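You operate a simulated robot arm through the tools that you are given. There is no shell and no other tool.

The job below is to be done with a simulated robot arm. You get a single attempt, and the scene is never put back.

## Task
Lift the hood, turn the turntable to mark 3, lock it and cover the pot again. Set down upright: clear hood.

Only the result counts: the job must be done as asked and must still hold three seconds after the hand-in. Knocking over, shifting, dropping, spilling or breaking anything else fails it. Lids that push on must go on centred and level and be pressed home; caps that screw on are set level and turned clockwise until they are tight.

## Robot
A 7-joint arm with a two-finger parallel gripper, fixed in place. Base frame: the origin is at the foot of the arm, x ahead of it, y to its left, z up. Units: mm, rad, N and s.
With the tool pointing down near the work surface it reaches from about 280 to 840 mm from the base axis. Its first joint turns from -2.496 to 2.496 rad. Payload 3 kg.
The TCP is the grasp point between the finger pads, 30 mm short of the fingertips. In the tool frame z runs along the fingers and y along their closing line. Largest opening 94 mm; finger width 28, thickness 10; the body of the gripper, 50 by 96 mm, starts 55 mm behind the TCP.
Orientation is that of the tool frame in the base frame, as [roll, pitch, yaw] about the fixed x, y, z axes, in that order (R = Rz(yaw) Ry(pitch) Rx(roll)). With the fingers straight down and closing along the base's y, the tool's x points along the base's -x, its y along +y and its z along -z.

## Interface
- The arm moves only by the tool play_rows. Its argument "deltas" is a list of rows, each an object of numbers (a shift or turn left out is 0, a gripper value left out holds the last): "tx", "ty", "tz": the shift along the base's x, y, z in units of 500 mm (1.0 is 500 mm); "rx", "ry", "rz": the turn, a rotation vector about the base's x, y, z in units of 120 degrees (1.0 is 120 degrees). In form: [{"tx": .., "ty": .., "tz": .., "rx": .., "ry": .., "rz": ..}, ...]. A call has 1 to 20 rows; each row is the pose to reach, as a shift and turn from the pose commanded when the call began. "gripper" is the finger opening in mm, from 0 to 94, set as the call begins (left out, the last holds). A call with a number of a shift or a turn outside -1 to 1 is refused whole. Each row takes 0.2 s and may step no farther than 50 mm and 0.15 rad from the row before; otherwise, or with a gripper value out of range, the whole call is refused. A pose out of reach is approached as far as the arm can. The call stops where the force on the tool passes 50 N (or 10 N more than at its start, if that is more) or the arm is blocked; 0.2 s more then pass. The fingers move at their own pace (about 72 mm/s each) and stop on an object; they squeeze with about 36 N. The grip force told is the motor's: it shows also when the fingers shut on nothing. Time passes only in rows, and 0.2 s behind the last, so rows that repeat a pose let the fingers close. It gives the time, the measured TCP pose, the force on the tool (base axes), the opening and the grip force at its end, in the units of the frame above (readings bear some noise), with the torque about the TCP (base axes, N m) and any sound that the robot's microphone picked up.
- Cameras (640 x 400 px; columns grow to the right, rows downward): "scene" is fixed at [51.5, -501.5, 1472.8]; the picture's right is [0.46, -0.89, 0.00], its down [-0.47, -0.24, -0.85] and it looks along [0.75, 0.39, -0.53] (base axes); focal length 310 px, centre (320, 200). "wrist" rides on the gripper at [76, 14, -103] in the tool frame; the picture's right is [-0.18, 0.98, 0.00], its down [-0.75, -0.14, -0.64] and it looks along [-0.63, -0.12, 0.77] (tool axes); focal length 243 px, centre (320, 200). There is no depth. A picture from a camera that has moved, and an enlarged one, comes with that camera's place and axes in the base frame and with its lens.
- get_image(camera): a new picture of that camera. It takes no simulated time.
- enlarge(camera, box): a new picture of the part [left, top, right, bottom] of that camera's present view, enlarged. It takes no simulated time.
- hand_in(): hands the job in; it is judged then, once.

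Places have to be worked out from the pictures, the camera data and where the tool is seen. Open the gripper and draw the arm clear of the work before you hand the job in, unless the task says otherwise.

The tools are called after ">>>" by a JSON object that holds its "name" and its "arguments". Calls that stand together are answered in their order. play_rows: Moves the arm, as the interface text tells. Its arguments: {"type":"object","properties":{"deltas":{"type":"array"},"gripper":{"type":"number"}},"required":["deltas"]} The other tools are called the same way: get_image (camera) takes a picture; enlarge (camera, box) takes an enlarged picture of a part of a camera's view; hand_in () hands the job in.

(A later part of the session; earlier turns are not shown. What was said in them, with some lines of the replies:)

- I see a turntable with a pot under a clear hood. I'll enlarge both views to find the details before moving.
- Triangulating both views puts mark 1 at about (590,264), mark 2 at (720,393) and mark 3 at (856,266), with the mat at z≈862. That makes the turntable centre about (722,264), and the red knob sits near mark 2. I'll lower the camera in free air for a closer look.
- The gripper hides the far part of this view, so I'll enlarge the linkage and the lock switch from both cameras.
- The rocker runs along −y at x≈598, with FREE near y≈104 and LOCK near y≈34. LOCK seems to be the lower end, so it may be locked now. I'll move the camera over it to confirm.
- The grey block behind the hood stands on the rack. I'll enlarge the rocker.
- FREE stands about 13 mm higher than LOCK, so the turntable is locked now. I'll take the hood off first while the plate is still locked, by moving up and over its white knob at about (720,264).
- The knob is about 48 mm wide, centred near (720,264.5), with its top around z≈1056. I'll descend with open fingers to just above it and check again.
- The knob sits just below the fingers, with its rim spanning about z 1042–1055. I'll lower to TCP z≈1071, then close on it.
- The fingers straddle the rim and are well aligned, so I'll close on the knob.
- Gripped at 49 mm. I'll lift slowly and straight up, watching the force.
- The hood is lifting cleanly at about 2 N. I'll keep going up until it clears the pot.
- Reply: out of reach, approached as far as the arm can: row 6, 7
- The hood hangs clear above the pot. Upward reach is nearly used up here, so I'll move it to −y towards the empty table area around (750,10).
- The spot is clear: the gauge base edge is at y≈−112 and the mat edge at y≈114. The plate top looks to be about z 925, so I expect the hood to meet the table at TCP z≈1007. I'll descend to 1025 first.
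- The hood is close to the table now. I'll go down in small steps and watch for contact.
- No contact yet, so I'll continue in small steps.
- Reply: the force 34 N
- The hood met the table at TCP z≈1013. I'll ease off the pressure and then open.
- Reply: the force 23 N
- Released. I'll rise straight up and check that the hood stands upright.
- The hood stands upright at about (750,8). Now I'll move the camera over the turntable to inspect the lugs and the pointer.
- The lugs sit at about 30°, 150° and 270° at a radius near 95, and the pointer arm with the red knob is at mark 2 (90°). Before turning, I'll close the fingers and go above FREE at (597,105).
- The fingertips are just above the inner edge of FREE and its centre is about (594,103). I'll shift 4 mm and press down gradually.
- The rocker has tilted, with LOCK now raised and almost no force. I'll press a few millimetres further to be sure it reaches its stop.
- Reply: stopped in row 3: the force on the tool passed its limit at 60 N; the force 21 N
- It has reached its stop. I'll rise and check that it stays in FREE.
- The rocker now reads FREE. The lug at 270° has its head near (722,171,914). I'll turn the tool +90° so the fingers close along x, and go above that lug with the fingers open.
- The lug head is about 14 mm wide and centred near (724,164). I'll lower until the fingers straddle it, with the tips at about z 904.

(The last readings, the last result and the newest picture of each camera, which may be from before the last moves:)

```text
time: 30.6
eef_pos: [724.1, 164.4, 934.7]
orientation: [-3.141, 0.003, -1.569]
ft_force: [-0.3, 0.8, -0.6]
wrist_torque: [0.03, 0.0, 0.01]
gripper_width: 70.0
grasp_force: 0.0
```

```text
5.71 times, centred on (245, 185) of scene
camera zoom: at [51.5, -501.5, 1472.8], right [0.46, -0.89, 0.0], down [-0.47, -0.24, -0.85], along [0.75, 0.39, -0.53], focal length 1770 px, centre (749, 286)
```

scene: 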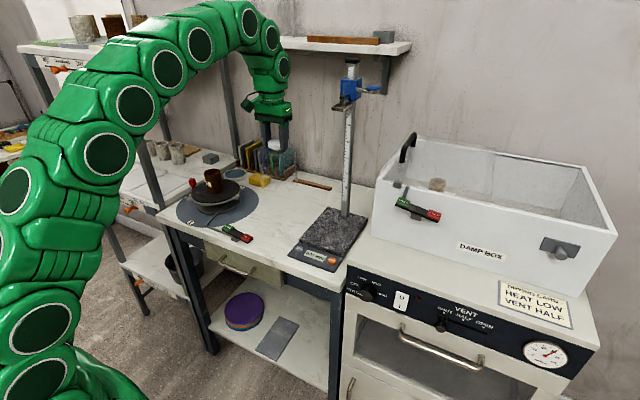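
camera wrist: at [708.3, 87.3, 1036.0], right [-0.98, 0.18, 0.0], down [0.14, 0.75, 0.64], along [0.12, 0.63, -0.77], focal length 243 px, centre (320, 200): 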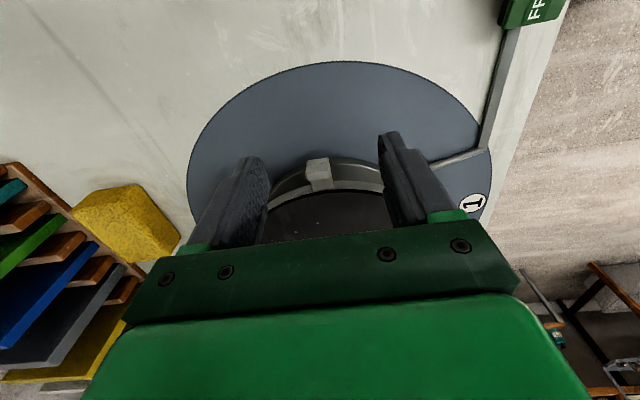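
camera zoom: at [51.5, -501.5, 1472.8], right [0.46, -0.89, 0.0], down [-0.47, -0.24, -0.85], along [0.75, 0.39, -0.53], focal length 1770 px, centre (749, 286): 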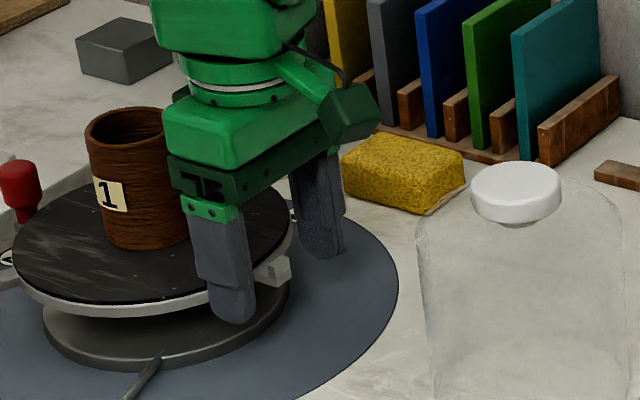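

The fingers straddle the lug at the right height, so I'll close on it.

>>> {"name": "play_rows", "arguments": {"deltas": [{}, {}, {}, {}, {}], "gripper": 8}}

>>> {"name": "enlarge", "arguments": {"camera": "scene", "box": [200, 150, 290, 220]}}

>>> {"name": "get_image", "arguments": {"camera": "wrist"}}

```text
time: 31.8
eef_pos: [723.6, 164.8, 934.3]
orientation: [-3.141, 0.004, -1.571]
ft_force: [6.4, 0.9, -2.9]
wrist_torque: [-0.24, -0.33, -0.72]
gripper_width: 14.1
grasp_force: 44.8
```

```text
5.71 times, centred on (245, 185) of scene
camera zoom: at [51.5, -501.5, 1472.8], right [0.46, -0.89, 0.0], down [-0.47, -0.24, -0.85], along [0.75, 0.39, -0.53], focal length 1770 px, centre (749, 286)
```

zoom: 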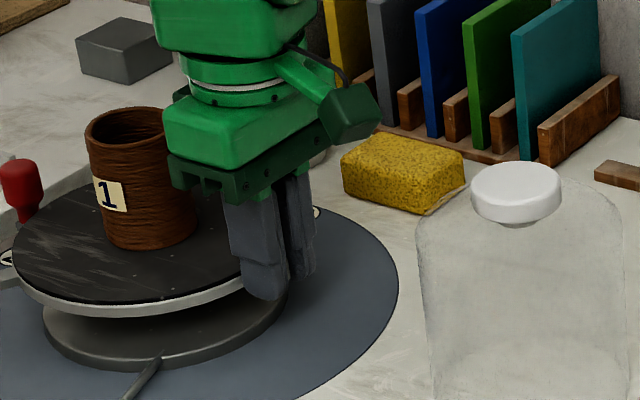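

```text
taken
camera wrist: at [708.5, 87.3, 1036.0], right [-0.98, 0.18, 0.0], down [0.14, 0.75, 0.64], along [0.12, 0.63, -0.77], focal length 243 px, centre (320, 200)
```

wrist: 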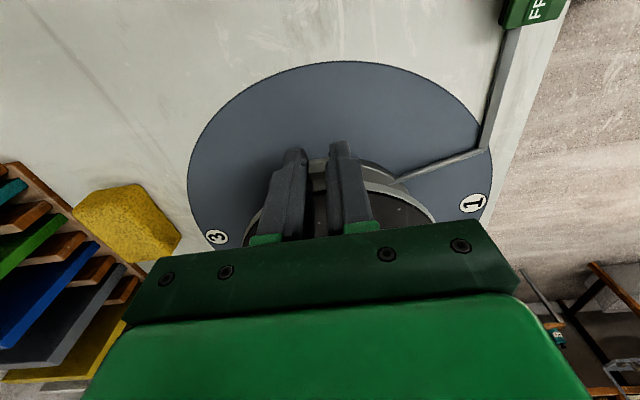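

The lug is gripped at 14 mm. I'll turn it 20° clockwise along the arc about (722,264) as a first test.

>>> {"name": "play_rows", "arguments": {"deltas": [{"tx": -0.0174, "ty": 0.0008, "rz": -0.0417}, {"tx": -0.0347, "ty": 0.003, "rz": -0.0833}, {"tx": -0.0518, "ty": 0.0068, "rz": -0.125}, {"tx": -0.0684, "ty": 0.0121, "rz": -0.1667}]}}

>>> {"name": "enlarge", "arguments": {"camera": "scene", "box": [170, 140, 290, 230]}}

```text
time: 32.8
eef_pos: [689.6, 170.9, 934.4]
orientation: [-3.137, 0.003, -1.92]
ft_force: [4.5, 3.5, 19.1]
wrist_torque: [-0.29, 0.21, -0.28]
gripper_width: 13.9
grasp_force: 45.0
```

```text
4.44 times, centred on (230, 185) of scene
camera zoom: at [51.5, -501.5, 1472.8], right [0.46, -0.89, 0.0], down [-0.47, -0.24, -0.85], along [0.75, 0.39, -0.53], focal length 1376 px, centre (720, 267)
```

zoom: 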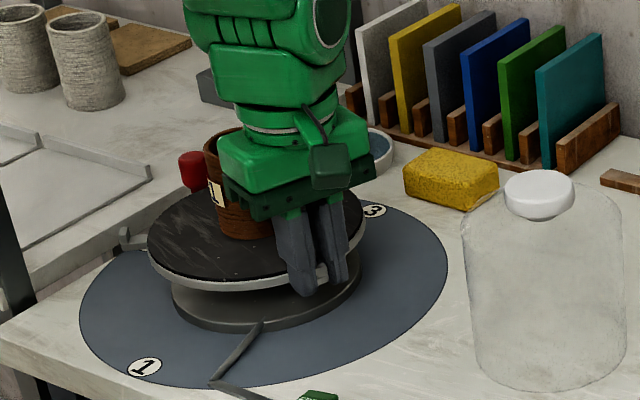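

The turntable and pot rotate with the lug, so I'll carry on to 60° along the same arc.

>>> {"name": "play_rows", "arguments": {"deltas": [{"tx": -0.0161, "ty": 0.0067, "tz": 0.001, "rz": -0.0417}, {"tx": -0.0316, "ty": 0.0147, "tz": 0.002, "rz": -0.0833}, {"tx": -0.0463, "ty": 0.0241, "tz": 0.002, "rz": -0.125}, {"tx": -0.0602, "ty": 0.0347, "tz": 0.002, "rz": -0.1667}, {"tx": -0.073, "ty": 0.0465, "tz": 0.002, "rz": -0.2083}, {"tx": -0.0848, "ty": 0.0594, "tz": 0.002, "rz": -0.25}, {"tx": -0.0954, "ty": 0.0732, "tz": 0.002, "rz": -0.2917}, {"tx": -0.1048, "ty": 0.0879, "tz": 0.002, "rz": -0.3333}]}}

>>> {"name": "enlarge", "arguments": {"camera": "scene", "box": [170, 140, 290, 230]}}

>>> {"name": "get_image", "arguments": {"camera": "wrist"}}

```text
time: 34.6
eef_pos: [637.2, 214.4, 934.3]
orientation: [3.141, 0.003, -2.619]
ft_force: [14.3, 3.9, 3.3]
wrist_torque: [-0.42, 0.34, -0.39]
gripper_width: 13.7
grasp_force: 44.7
```

```text
4.44 times, centred on (230, 185) of scene
camera zoom: at [51.5, -501.5, 1472.8], right [0.46, -0.89, 0.0], down [-0.47, -0.24, -0.85], along [0.75, 0.39, -0.53], focal length 1376 px, centre (720, 267)
```

zoom: 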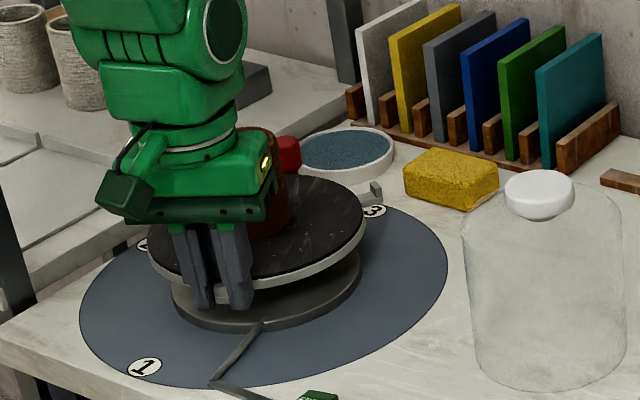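

```text
taken
camera wrist: at [562.6, 188.3, 1035.6], right [-0.33, 0.94, 0.0], down [0.72, 0.25, 0.64], along [0.61, 0.21, -0.77], focal length 243 px, centre (320, 200)
```

wrist: 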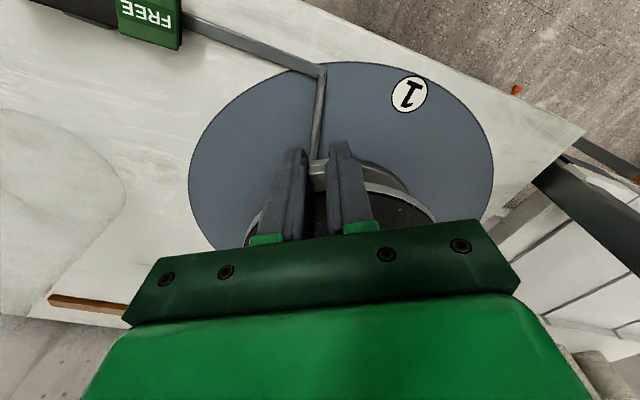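

It turns smoothly, so I'll do the last 30°.

>>> {"name": "play_rows", "arguments": {"deltas": [{"tx": -0.0081, "ty": 0.0155, "rz": -0.0417}, {"tx": -0.0147, "ty": 0.0316, "rz": -0.0833}, {"tx": -0.02, "ty": 0.0482, "rz": -0.125}, {"tx": -0.0238, "ty": 0.0653, "rz": -0.1667}, {"tx": -0.026, "ty": 0.0826, "rz": -0.2083}, {"tx": -0.0268, "ty": 0.1, "rz": -0.25}, {"tx": -0.0268, "ty": 0.1, "rz": -0.25}]}}

>>> {"name": "enlarge", "arguments": {"camera": "scene", "box": [170, 140, 290, 230]}}

>>> {"name": "get_image", "arguments": {"camera": "wrist"}}

```text
time: 36.2
eef_pos: [623.2, 263.0, 934.0]
orientation: [-3.141, 0.003, 3.141]
ft_force: [8.7, 5.4, -26.4]
wrist_torque: [0.25, -0.84, 0.51]
gripper_width: 13.8
grasp_force: 44.7
```

```text
4.44 times, centred on (230, 185) of scene
camera zoom: at [51.5, -501.5, 1472.8], right [0.46, -0.89, 0.0], down [-0.47, -0.24, -0.85], along [0.75, 0.39, -0.53], focal length 1376 px, centre (720, 267)
```

zoom: 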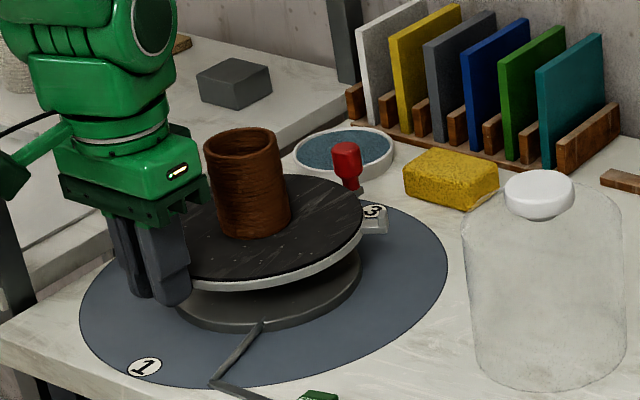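

```text
taken
camera wrist: at [545.6, 277.7, 1036.2], right [0.18, 0.98, 0.0], down [0.75, -0.14, 0.64], along [0.63, -0.12, -0.77], focal length 243 px, centre (320, 200)
```

wrist: 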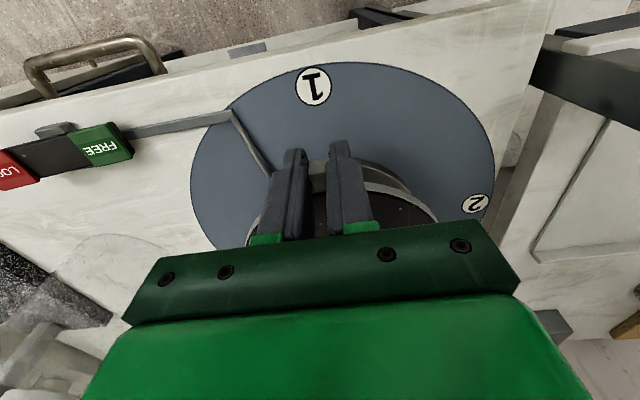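

By position the pointer should be at about 0°. I'll release the lug, rise and check the alignment from above.

>>> {"name": "play_rows", "arguments": {"deltas": [{}, {}, {}], "gripper": 60}}

>>> {"name": "play_rows", "arguments": {"deltas": [{"tz": 0.05}, {"tz": 0.13}, {"tz": 0.22}, {"tz": 0.31}, {"tz": 0.36}, {"tx": 0.06, "tz": 0.36}, {"tx": 0.12, "tz": 0.36}, {"tx": 0.16, "tz": 0.36}, {"tx": 0.16, "tz": 0.36}]}}

>>> {"name": "get_image", "arguments": {"camera": "wrist"}}

>>> {"name": "enlarge", "arguments": {"camera": "scene", "box": [170, 140, 290, 230]}}

```text
time: 37.0
eef_pos: [622.4, 264.1, 935.4]
orientation: [-3.141, 0.002, -3.14]
ft_force: [1.0, 0.0, -0.5]
wrist_torque: [-0.01, -0.01, -0.01]
gripper_width: 59.8
grasp_force: 0.1
```

```text
time: 39.0
eef_pos: [703.1, 264.7, 1113.8]
orientation: [-3.141, 0.001, -3.14]
ft_force: [-0.4, -0.3, -1.0]
wrist_torque: [-0.03, 0.01, 0.02]
gripper_width: 59.9
grasp_force: 0.0
```

```text
taken
camera wrist: at [625.9, 278.4, 1215.7], right [0.18, 0.98, 0.0], down [0.75, -0.14, 0.64], along [0.63, -0.12, -0.77], focal length 243 px, centre (320, 200)
```

wrist: 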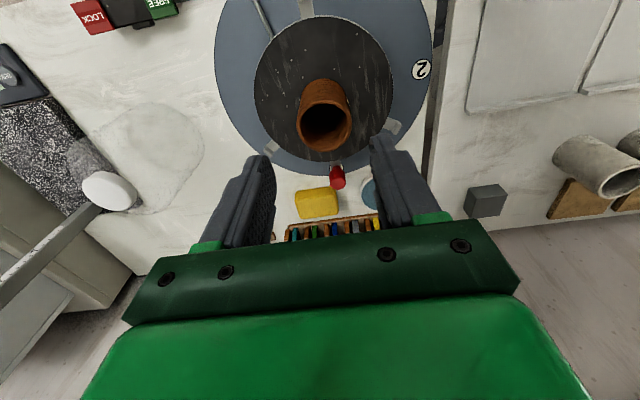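

```text
4.44 times, centred on (230, 185) of scene
camera zoom: at [51.5, -501.5, 1472.8], right [0.46, -0.89, 0.0], down [-0.47, -0.24, -0.85], along [0.75, 0.39, -0.53], focal length 1376 px, centre (720, 267)
```

zoom: 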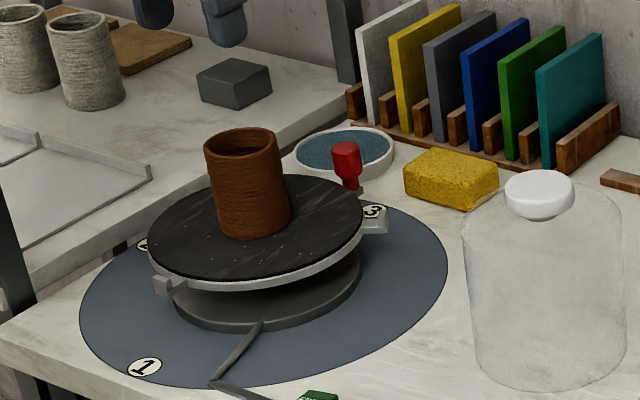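

>>> {"name": "enlarge", "arguments": {"camera": "wrist", "box": [210, 0, 440, 200]}}

>>> {"name": "enlarge", "arguments": {"camera": "scene", "box": [220, 160, 270, 200]}}

```text
2.00 times, centred on (325, 100) of wrist
camera zoom: at [625.9, 278.4, 1215.7], right [0.18, 0.98, 0.0], down [0.75, -0.14, 0.64], along [0.63, -0.12, -0.77], focal length 485 px, centre (310, 400)
```

zoom: 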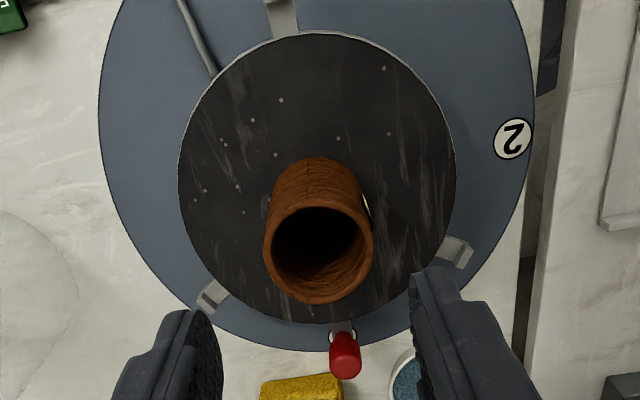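

```text
10.00 times, centred on (245, 180) of scene
camera zoom: at [51.5, -501.5, 1472.8], right [0.46, -0.89, 0.0], down [-0.47, -0.24, -0.85], along [0.75, 0.39, -0.53], focal length 3097 px, centre (1070, 400)
```

zoom: 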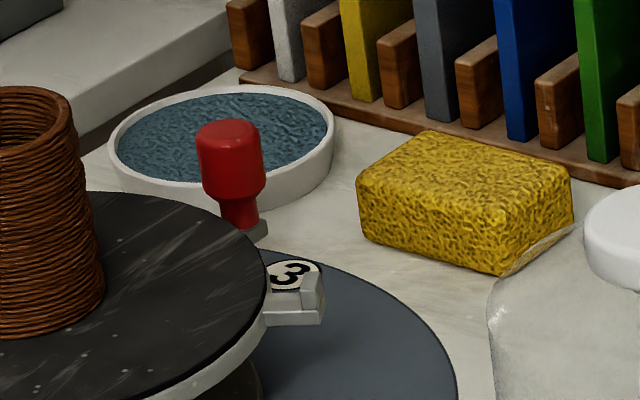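

The pointer arm covers mark 3 centrally: the knob is at y≈265 and mark 3 at y≈264–266, which is within about 1°. Now I'll close the fingers and go above LOCK at about (595,32).

>>> {"name": "play_rows", "arguments": {"deltas": [{"tx": -0.036, "ty": -0.077}, {"tx": -0.072, "ty": -0.155}, {"tx": -0.108, "ty": -0.233}, {"tx": -0.144, "ty": -0.311}, {"tx": -0.18, "ty": -0.389}, {"tx": -0.216, "ty": -0.466}, {"tx": -0.216, "ty": -0.466, "tz": -0.09}, {"tx": -0.216, "ty": -0.466, "tz": -0.18}, {"tx": -0.216, "ty": -0.466, "tz": -0.26}, {"tx": -0.216, "ty": -0.466, "tz": -0.34}, {"tx": -0.216, "ty": -0.466, "tz": -0.34}], "gripper": 0}}

>>> {"name": "enlarge", "arguments": {"camera": "scene", "box": [200, 190, 280, 250]}}

>>> {"name": "get_image", "arguments": {"camera": "wrist"}}

```text
time: 41.4
eef_pos: [594.1, 33.0, 944.3]
orientation: [-3.14, 0.003, -3.14]
ft_force: [-0.4, -1.2, -0.4]
wrist_torque: [0.0, -0.02, -0.01]
gripper_width: 0.2
grasp_force: 32.8
```

```text
6.67 times, centred on (240, 220) of scene
camera zoom: at [51.5, -501.5, 1472.8], right [0.46, -0.89, 0.0], down [-0.47, -0.24, -0.85], along [0.75, 0.39, -0.53], focal length 2065 px, centre (853, 67)
```

zoom: 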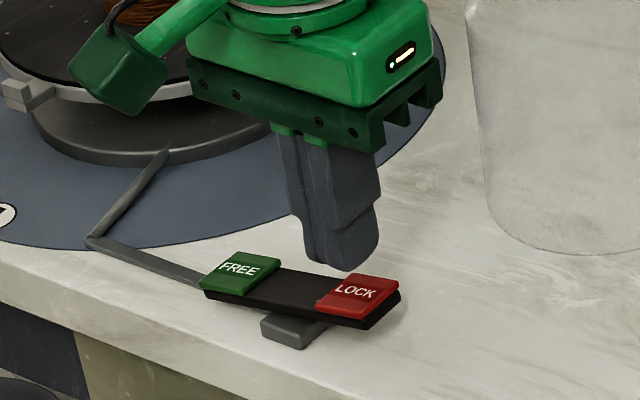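

```text
taken
camera wrist: at [517.0, 47.8, 1045.5], right [0.18, 0.98, 0.0], down [0.75, -0.14, 0.64], along [0.63, -0.12, -0.76], focal length 243 px, centre (320, 200)
```

wrist: 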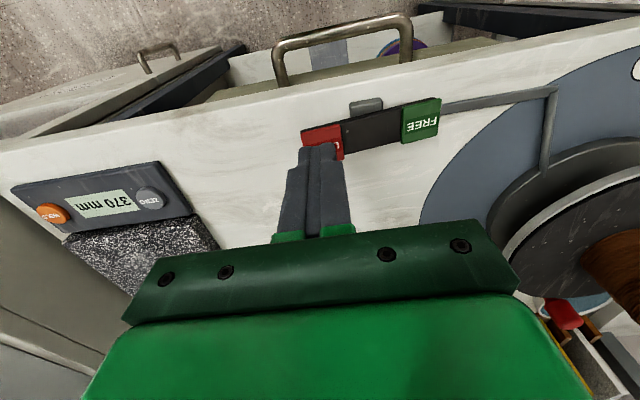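

The fingertips are lined up over LOCK, so I'll press it down to its stop.

>>> {"name": "play_rows", "arguments": {"deltas": [{"tz": -0.02}, {"tz": -0.034}, {"tz": -0.042}, {"tz": -0.05}, {"tz": -0.058}, {"tz": -0.064}]}}

>>> {"name": "enlarge", "arguments": {"camera": "scene", "box": [200, 190, 280, 250]}}

```text
time: 42.8
eef_pos: [593.8, 29.5, 910.8]
orientation: [-3.141, 0.003, 3.141]
ft_force: [-0.1, 0.1, 0.1]
wrist_torque: [-0.02, 0.0, 0.02]
gripper_width: 0.1
grasp_force: 33.4
```

```text
6.67 times, centred on (240, 220) of scene
camera zoom: at [51.5, -501.5, 1472.8], right [0.46, -0.89, 0.0], down [-0.47, -0.24, -0.85], along [0.75, 0.39, -0.53], focal length 2065 px, centre (853, 67)
```

zoom: 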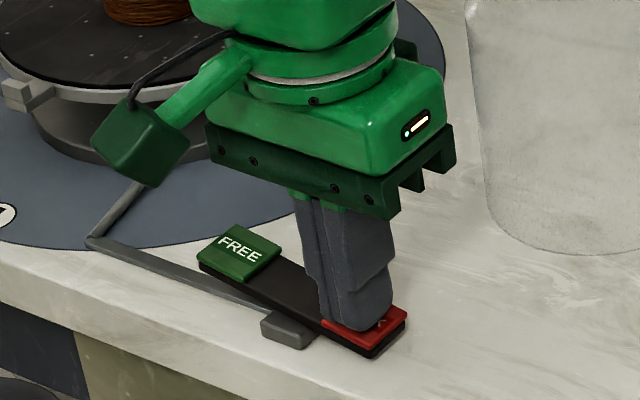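

The rocker has flipped to LOCK. I'll press slightly further to feel the stop, as I did with FREE.

>>> {"name": "play_rows", "arguments": {"deltas": [{"tz": -0.004}, {"tz": -0.008}, {"tz": -0.011}]}}

>>> {"name": "play_rows", "arguments": {"deltas": [{"tz": 0.04}, {"tz": 0.12}, {"tz": 0.2}, {"tz": 0.29}, {"tz": 0.38}, {"tz": 0.4}]}}

>>> {"name": "enlarge", "arguments": {"camera": "scene", "box": [170, 140, 290, 250]}}

```text
time: 43.5
eef_pos: [594.6, 31.2, 909.7]
orientation: [-3.141, 0.005, -3.139]
ft_force: [-16.8, -1.5, 23.5]
wrist_torque: [0.17, 0.69, 0.16]
gripper_width: 0.0
grasp_force: 33.3
stopped in row 3: the force on the tool passed its limit at 56 N (the readings are from after the stop); the commanded pose is now the measured one
```

```text
time: 44.9
eef_pos: [597.1, 28.7, 1108.3]
orientation: [-3.141, 0.004, -3.141]
ft_force: [-0.6, 0.2, 0.2]
wrist_torque: [-0.01, 0.01, -0.01]
gripper_width: 0.2
grasp_force: 33.4
```

```text
3.64 times, centred on (230, 195) of scene
camera zoom: at [51.5, -501.5, 1472.8], right [0.46, -0.89, 0.0], down [-0.47, -0.24, -0.85], along [0.75, 0.39, -0.53], focal length 1126 px, centre (647, 218)
```

zoom: 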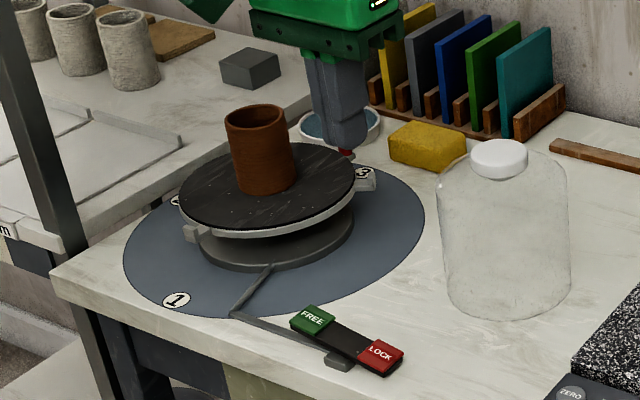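

LOCK is down and the pointer is still at 3. Now I'll fetch the hood, moving above its knob at about (750,8) with the fingers open.

>>> {"name": "play_rows", "arguments": {"deltas": [{"tx": 0.08, "ty": -0.012}, {"tx": 0.16, "ty": -0.024}, {"tx": 0.24, "ty": -0.036}, {"tx": 0.312, "ty": -0.046}, {"tx": 0.312, "ty": -0.046}, {"tx": 0.312, "ty": -0.046}], "gripper": 94}}

>>> {"name": "get_image", "arguments": {"camera": "wrist"}}

>>> {"name": "enlarge", "arguments": {"camera": "scene", "box": [220, 120, 320, 220]}}

```text
time: 46.3
eef_pos: [750.4, 5.1, 1108.0]
orientation: [3.14, 0.005, -3.141]
ft_force: [0.3, -0.1, 0.5]
wrist_torque: [-0.01, 0.01, 0.01]
gripper_width: 93.9
grasp_force: 0.1
```

```text
taken
camera wrist: at [673.1, 18.7, 1209.2], right [0.18, 0.98, 0.0], down [0.75, -0.14, 0.65], along [0.63, -0.12, -0.76], focal length 243 px, centre (320, 200)
```

wrist: 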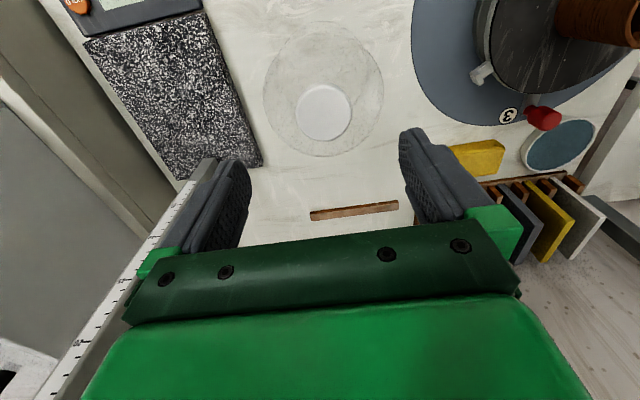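

```text
4.00 times, centred on (270, 170) of scene
camera zoom: at [51.5, -501.5, 1472.8], right [0.46, -0.89, 0.0], down [-0.47, -0.24, -0.85], along [0.75, 0.39, -0.53], focal length 1239 px, centre (520, 320)
```

zoom: 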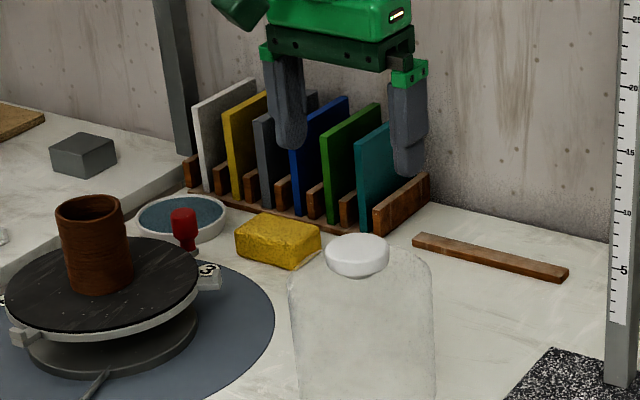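

The knob is right below. I'll descend part way while taking out the small 0.005 rad pitch, then check.

>>> {"name": "play_rows", "arguments": {"deltas": [{"tz": -0.05, "ry": 0.001}, {"tz": -0.1, "ry": 0.002}, {"tz": -0.14, "ry": 0.0024}, {"tz": -0.14, "ry": 0.0024}]}}

>>> {"name": "get_image", "arguments": {"camera": "wrist"}}

>>> {"name": "enlarge", "arguments": {"camera": "scene", "box": [220, 120, 320, 220]}}

```text
time: 47.3
eef_pos: [750.4, 7.3, 1039.0]
orientation: [3.141, 0.001, 3.141]
ft_force: [0.4, -0.3, 0.7]
wrist_torque: [0.02, -0.01, 0.01]
gripper_width: 93.9
grasp_force: 0.0
```

```text
taken
camera wrist: at [672.9, 20.5, 1140.2], right [0.18, 0.98, 0.0], down [0.75, -0.14, 0.64], along [0.63, -0.12, -0.77], focal length 243 px, centre (320, 200)
```

wrist: 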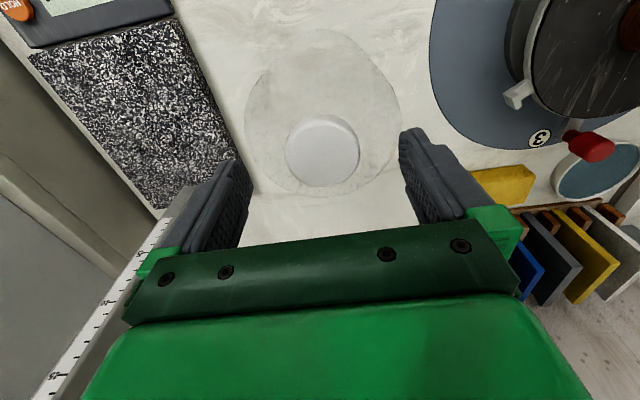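

```text
4.00 times, centred on (270, 170) of scene
camera zoom: at [51.5, -501.5, 1472.8], right [0.46, -0.89, 0.0], down [-0.47, -0.24, -0.85], along [0.75, 0.39, -0.53], focal length 1239 px, centre (520, 320)
```

zoom: 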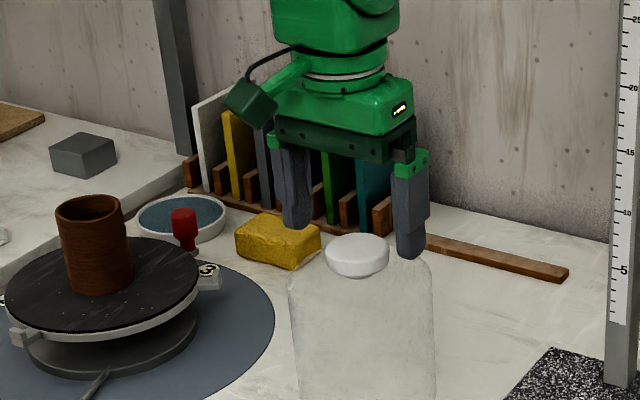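

It is well centred, so I'll lower to the same grip height as before (z≈1013) and close.

>>> {"name": "play_rows", "arguments": {"deltas": [{"tz": -0.025}, {"tz": -0.045}, {"tz": -0.053}, {"tz": -0.053}]}}

>>> {"name": "play_rows", "arguments": {"deltas": [{}, {}, {}, {}, {}], "gripper": 30}}

>>> {"name": "play_rows", "arguments": {"deltas": [{"tz": 0.01}, {"tz": 0.025}, {"tz": 0.04}, {"tz": 0.04}]}}

>>> {"name": "get_image", "arguments": {"camera": "wrist"}}

>>> {"name": "enlarge", "arguments": {"camera": "scene", "box": [220, 140, 320, 240]}}

```text
time: 48.3
eef_pos: [750.1, 8.2, 1012.4]
orientation: [-3.14, -0.002, -3.14]
ft_force: [-0.1, -0.6, -0.6]
wrist_torque: [-0.02, -0.01, -0.02]
gripper_width: 93.9
grasp_force: 0.1
```

```text
time: 49.5
eef_pos: [750.0, 8.8, 1012.5]
orientation: [3.141, -0.001, -3.14]
ft_force: [0.2, 0.7, -0.6]
wrist_torque: [-0.04, -0.05, -0.01]
gripper_width: 49.0
grasp_force: 36.2
```

```text
time: 50.5
eef_pos: [750.4, 8.7, 1032.6]
orientation: [-3.141, 0.001, -3.14]
ft_force: [0.0, 0.7, -0.3]
wrist_torque: [0.0, 0.03, 0.02]
gripper_width: 48.9
grasp_force: 35.9
```

```text
taken
camera wrist: at [673.0, 22.0, 1133.9], right [0.18, 0.98, 0.0], down [0.75, -0.14, 0.64], along [0.63, -0.12, -0.77], focal length 243 px, centre (320, 200)
```

wrist: 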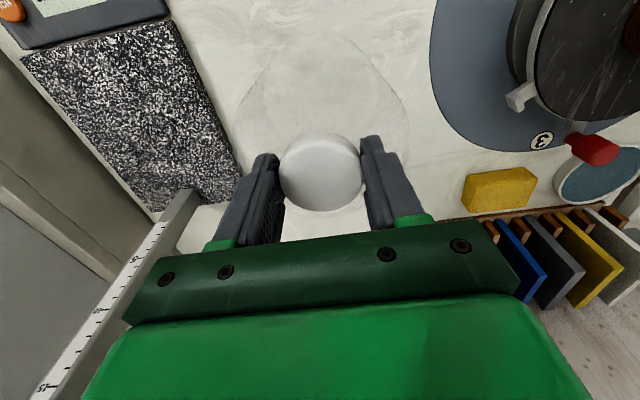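

```text
4.00 times, centred on (270, 190) of scene
camera zoom: at [51.5, -501.5, 1472.8], right [0.46, -0.89, 0.0], down [-0.47, -0.24, -0.85], along [0.75, 0.39, -0.53], focal length 1239 px, centre (520, 240)
```

zoom: 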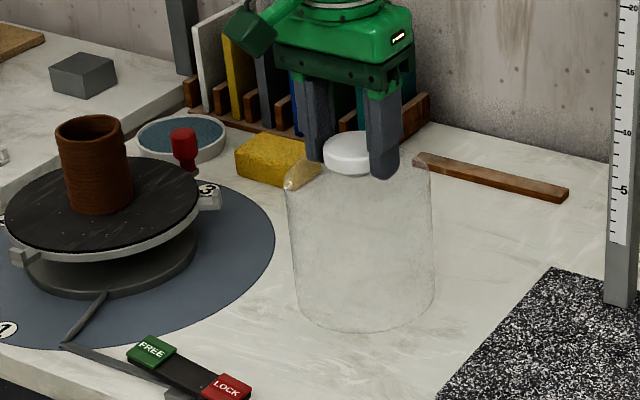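

The hood is in hand. I'll lift to z≈1190 while bringing x back to 722, then carry it over the pot.

>>> {"name": "play_rows", "arguments": {"deltas": [{"tz": 0.08}, {"tx": -0.02, "tz": 0.16}, {"tx": -0.04, "tz": 0.24}, {"tx": -0.0574, "tz": 0.314}, {"tx": -0.0574, "ty": 0.07, "tz": 0.314}, {"tx": -0.0574, "ty": 0.15, "tz": 0.314}, {"tx": -0.0574, "ty": 0.23, "tz": 0.314}, {"tx": -0.0574, "ty": 0.31, "tz": 0.314}, {"tx": -0.0574, "ty": 0.39, "tz": 0.314}, {"tx": -0.0574, "ty": 0.46, "tz": 0.314}, {"tx": -0.0574, "ty": 0.513, "tz": 0.314}, {"tx": -0.0574, "ty": 0.513, "tz": 0.314}]}}

>>> {"name": "get_image", "arguments": {"camera": "wrist"}}

>>> {"name": "enlarge", "arguments": {"camera": "scene", "box": [160, 90, 280, 210]}}

```text
time: 53.1
eef_pos: [722.0, 264.8, 1189.3]
orientation: [-3.142, -0.003, -3.14]
ft_force: [-0.5, 0.0, -1.3]
wrist_torque: [-0.01, -0.02, 0.03]
gripper_width: 48.5
grasp_force: 35.9
```

```text
taken
camera wrist: at [644.8, 278.4, 1291.2], right [0.18, 0.98, 0.0], down [0.75, -0.14, 0.64], along [0.63, -0.12, -0.77], focal length 243 px, centre (320, 200)
```

wrist: 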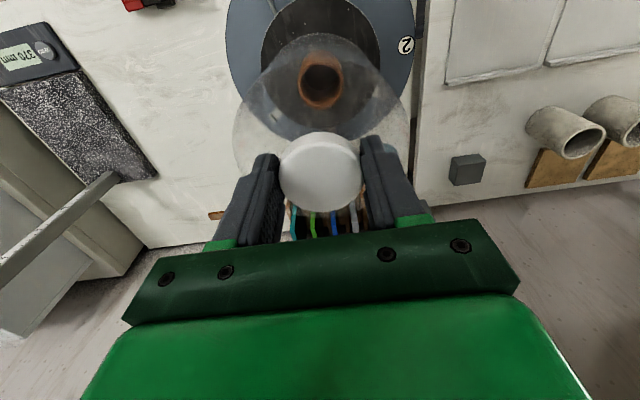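

```text
3.33 times, centred on (220, 150) of scene
camera zoom: at [51.5, -501.5, 1472.8], right [0.46, -0.89, 0.0], down [-0.47, -0.24, -0.85], along [0.75, 0.39, -0.53], focal length 1032 px, centre (653, 367)
```

zoom: 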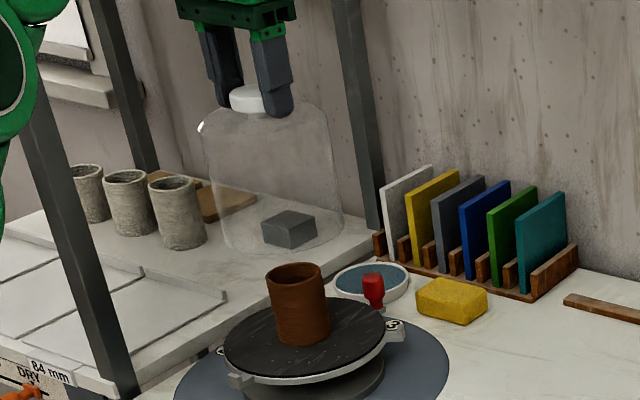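

The hood is centred over the pot with clearance. I'll lower it straight down to just above its seat.

>>> {"name": "play_rows", "arguments": {"deltas": [{"tz": -0.03}, {"tz": -0.06}, {"tz": -0.09}, {"tz": -0.12}, {"tz": -0.15}, {"tz": -0.18}, {"tz": -0.2}, {"tz": -0.216}, {"tz": -0.224}, {"tz": -0.224}]}}

>>> {"name": "enlarge", "arguments": {"camera": "scene", "box": [170, 120, 270, 210]}}

>>> {"name": "get_image", "arguments": {"camera": "wrist"}}

```text
time: 55.3
eef_pos: [722.8, 266.6, 1076.6]
orientation: [3.14, 0.0, -3.14]
ft_force: [0.7, -0.6, -1.1]
wrist_torque: [0.03, 0.03, -0.03]
gripper_width: 48.7
grasp_force: 36.4
```

```text
4.44 times, centred on (220, 165) of scene
camera zoom: at [51.5, -501.5, 1472.8], right [0.46, -0.89, 0.0], down [-0.47, -0.24, -0.85], along [0.75, 0.39, -0.53], focal length 1376 px, centre (764, 356)
```

zoom: 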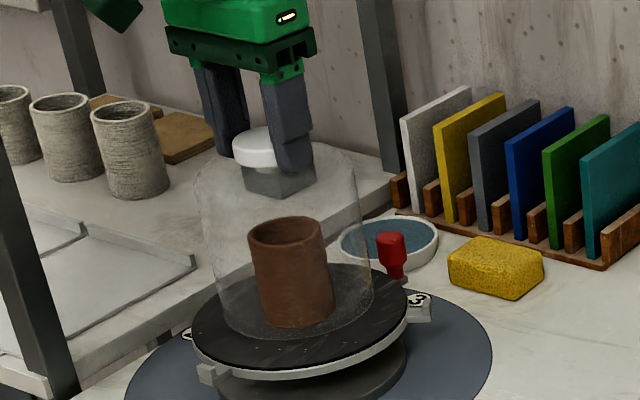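

```text
taken
camera wrist: at [645.3, 279.2, 1178.1], right [0.18, 0.98, 0.0], down [0.75, -0.14, 0.64], along [0.63, -0.12, -0.77], focal length 243 px, centre (320, 200)
```

wrist: 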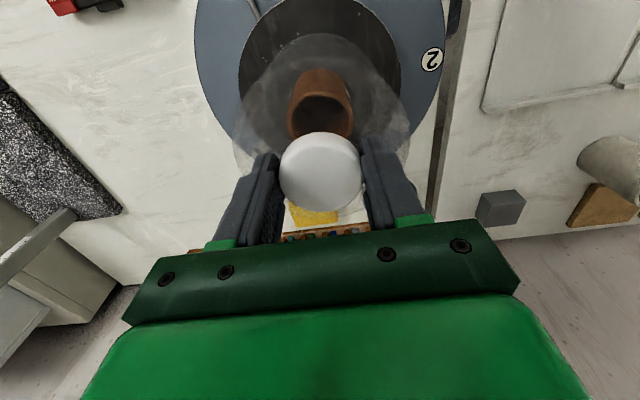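

Almost seated. I'll take the last few millimetres in small steps.

>>> {"name": "play_rows", "arguments": {"deltas": [{"tx": -0.001, "ty": -0.002, "tz": -0.004}, {"tx": -0.001, "ty": -0.002, "tz": -0.008}, {"tx": -0.001, "ty": -0.002, "tz": -0.011}, {"tx": -0.001, "ty": -0.002, "tz": -0.011}]}}

```text
time: 56.3
eef_pos: [720.5, 264.4, 1071.7]
orientation: [3.139, 0.0, -3.14]
ft_force: [0.1, 0.6, -0.9]
wrist_torque: [0.0, 0.02, -0.01]
gripper_width: 48.7
grasp_force: 36.2
```

>>> {"name": "play_rows", "arguments": {"deltas": [{"tz": -0.002}, {"tz": -0.004}, {"tz": -0.004}]}}

```text
time: 57.1
eef_pos: [720.5, 264.5, 1069.8]
orientation: [-3.142, 0.001, -3.14]
ft_force: [-0.1, 0.3, -1.0]
wrist_torque: [0.05, 0.01, -0.01]
gripper_width: 49.0
grasp_force: 35.8
```

No contact force yet, so I'll go down another 1–2 mm.

>>> {"name": "play_rows", "arguments": {"deltas": [{"tz": -0.002}, {"tz": -0.003}, {"tz": -0.003}]}}

>>> {"name": "enlarge", "arguments": {"camera": "scene", "box": [180, 130, 260, 210]}}

```text
time: 57.9
eef_pos: [721.4, 265.0, 1068.9]
orientation: [3.14, 0.002, -3.141]
ft_force: [-2.8, -6.2, 16.9]
wrist_torque: [-0.25, 0.14, 0.01]
gripper_width: 48.9
grasp_force: 36.3
```

```text
5.00 times, centred on (220, 170) of scene
camera zoom: at [51.5, -501.5, 1472.8], right [0.46, -0.89, 0.0], down [-0.47, -0.24, -0.85], along [0.75, 0.39, -0.53], focal length 1548 px, centre (820, 350)
```

zoom: 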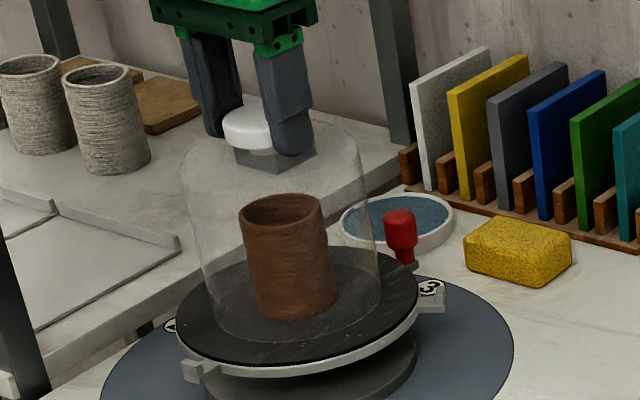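

The hood has touched the plate with 17 N at the original height. I'll ease off slightly and release.

>>> {"name": "play_rows", "arguments": {"deltas": [{"tz": 0.001}, {"tz": 0.001}]}}

>>> {"name": "play_rows", "arguments": {"deltas": [{}, {}, {}, {}, {}], "gripper": 94}}

>>> {"name": "play_rows", "arguments": {"deltas": [{"tz": 0.03}, {"tz": 0.08}, {"tz": 0.14}, {"tz": 0.2}, {"tx": -0.06, "ty": -0.03, "tz": 0.2}, {"tx": -0.14, "ty": -0.06, "tz": 0.2}, {"tx": -0.22, "ty": -0.09, "tz": 0.2}, {"tx": -0.3, "ty": -0.12, "tz": 0.2}, {"tx": -0.38, "ty": -0.15, "tz": 0.2}, {"tx": -0.46, "ty": -0.18, "tz": 0.2}, {"tx": -0.52, "ty": -0.2, "tz": 0.2}, {"tx": -0.52, "ty": -0.2, "tz": 0.2}]}}

>>> {"name": "enlarge", "arguments": {"camera": "scene", "box": [150, 130, 310, 260]}}

>>> {"name": "get_image", "arguments": {"camera": "scene"}}

>>> {"name": "get_image", "arguments": {"camera": "wrist"}}

```text
time: 58.5
eef_pos: [721.0, 264.2, 1069.7]
orientation: [-3.141, 0.0, -3.139]
ft_force: [-1.9, -6.6, 17.5]
wrist_torque: [-0.16, -0.33, -0.07]
gripper_width: 48.8
grasp_force: 35.6
```

```text
time: 59.7
eef_pos: [721.2, 265.0, 1069.3]
orientation: [-3.141, 0.001, -3.141]
ft_force: [-0.1, 0.0, -0.8]
wrist_torque: [0.0, -0.01, 0.03]
gripper_width: 94.3
grasp_force: 0.1
```

```text
time: 62.3
eef_pos: [463.4, 162.3, 1171.0]
orientation: [3.14, 0.0, -3.141]
ft_force: [0.1, 0.2, 0.4]
wrist_torque: [-0.03, 0.01, 0.01]
gripper_width: 94.0
grasp_force: 0.0
```

```text
3.08 times, centred on (230, 195) of scene
camera zoom: at [51.5, -501.5, 1472.8], right [0.46, -0.89, 0.0], down [-0.47, -0.24, -0.85], along [0.75, 0.39, -0.53], focal length 953 px, centre (597, 215)
```

zoom: 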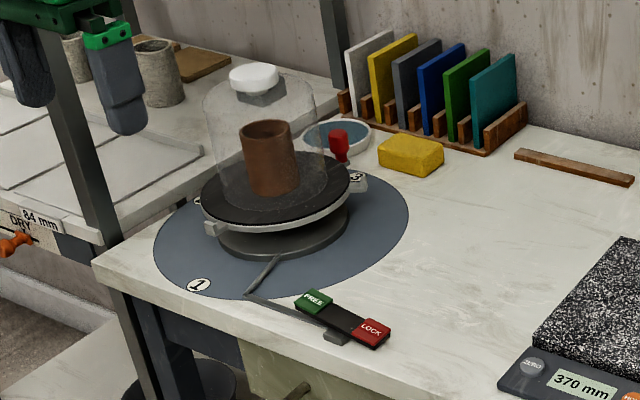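

```text
taken
```

scene: 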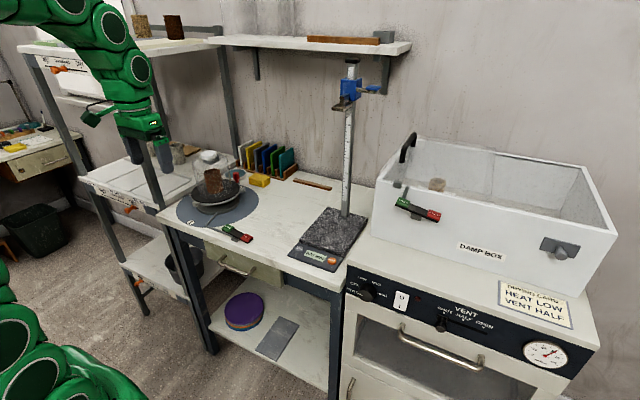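

```text
taken
camera wrist: at [385.6, 176.7, 1272.5], right [0.18, 0.98, 0.0], down [0.75, -0.14, 0.64], along [0.63, -0.12, -0.77], focal length 243 px, centre (320, 200)
```

wrist: 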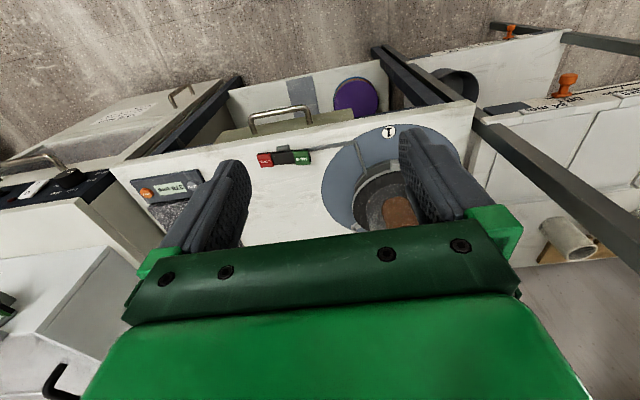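

The hood is back at its original spot over the pot and stands level. The pointer is at mark 3, the rocker is on LOCK and the arm is clear, so I'm handing in.

>>> {"name": "hand_in", "arguments": {}}

```text
The job is handed in.
```

The job is handed in. The turntable is at mark 3 and locked, and the clear hood is back over the pot. I haven't seen the result of the judging.

- **Hood:** I lifted it off by its white knob, stood it upright on the bare table, and later put it back on the plate. It's upright and looks level in the last picture, in the same place as at the start.
- **Turntable:** it was locked at the start, so I pressed FREE and turned it about 90° clockwise by one of its lugs. The red pointer moved from mark 2 to mark 3, and by my estimate from the pictures it's within about 1° of the mark.
- **Lock:** I pressed LOCK to its stop. The last picture shows it still down and the pointer still at 3.

Nothing else looks moved in the last pictures. The gripper is open and the arm is clear of the work.
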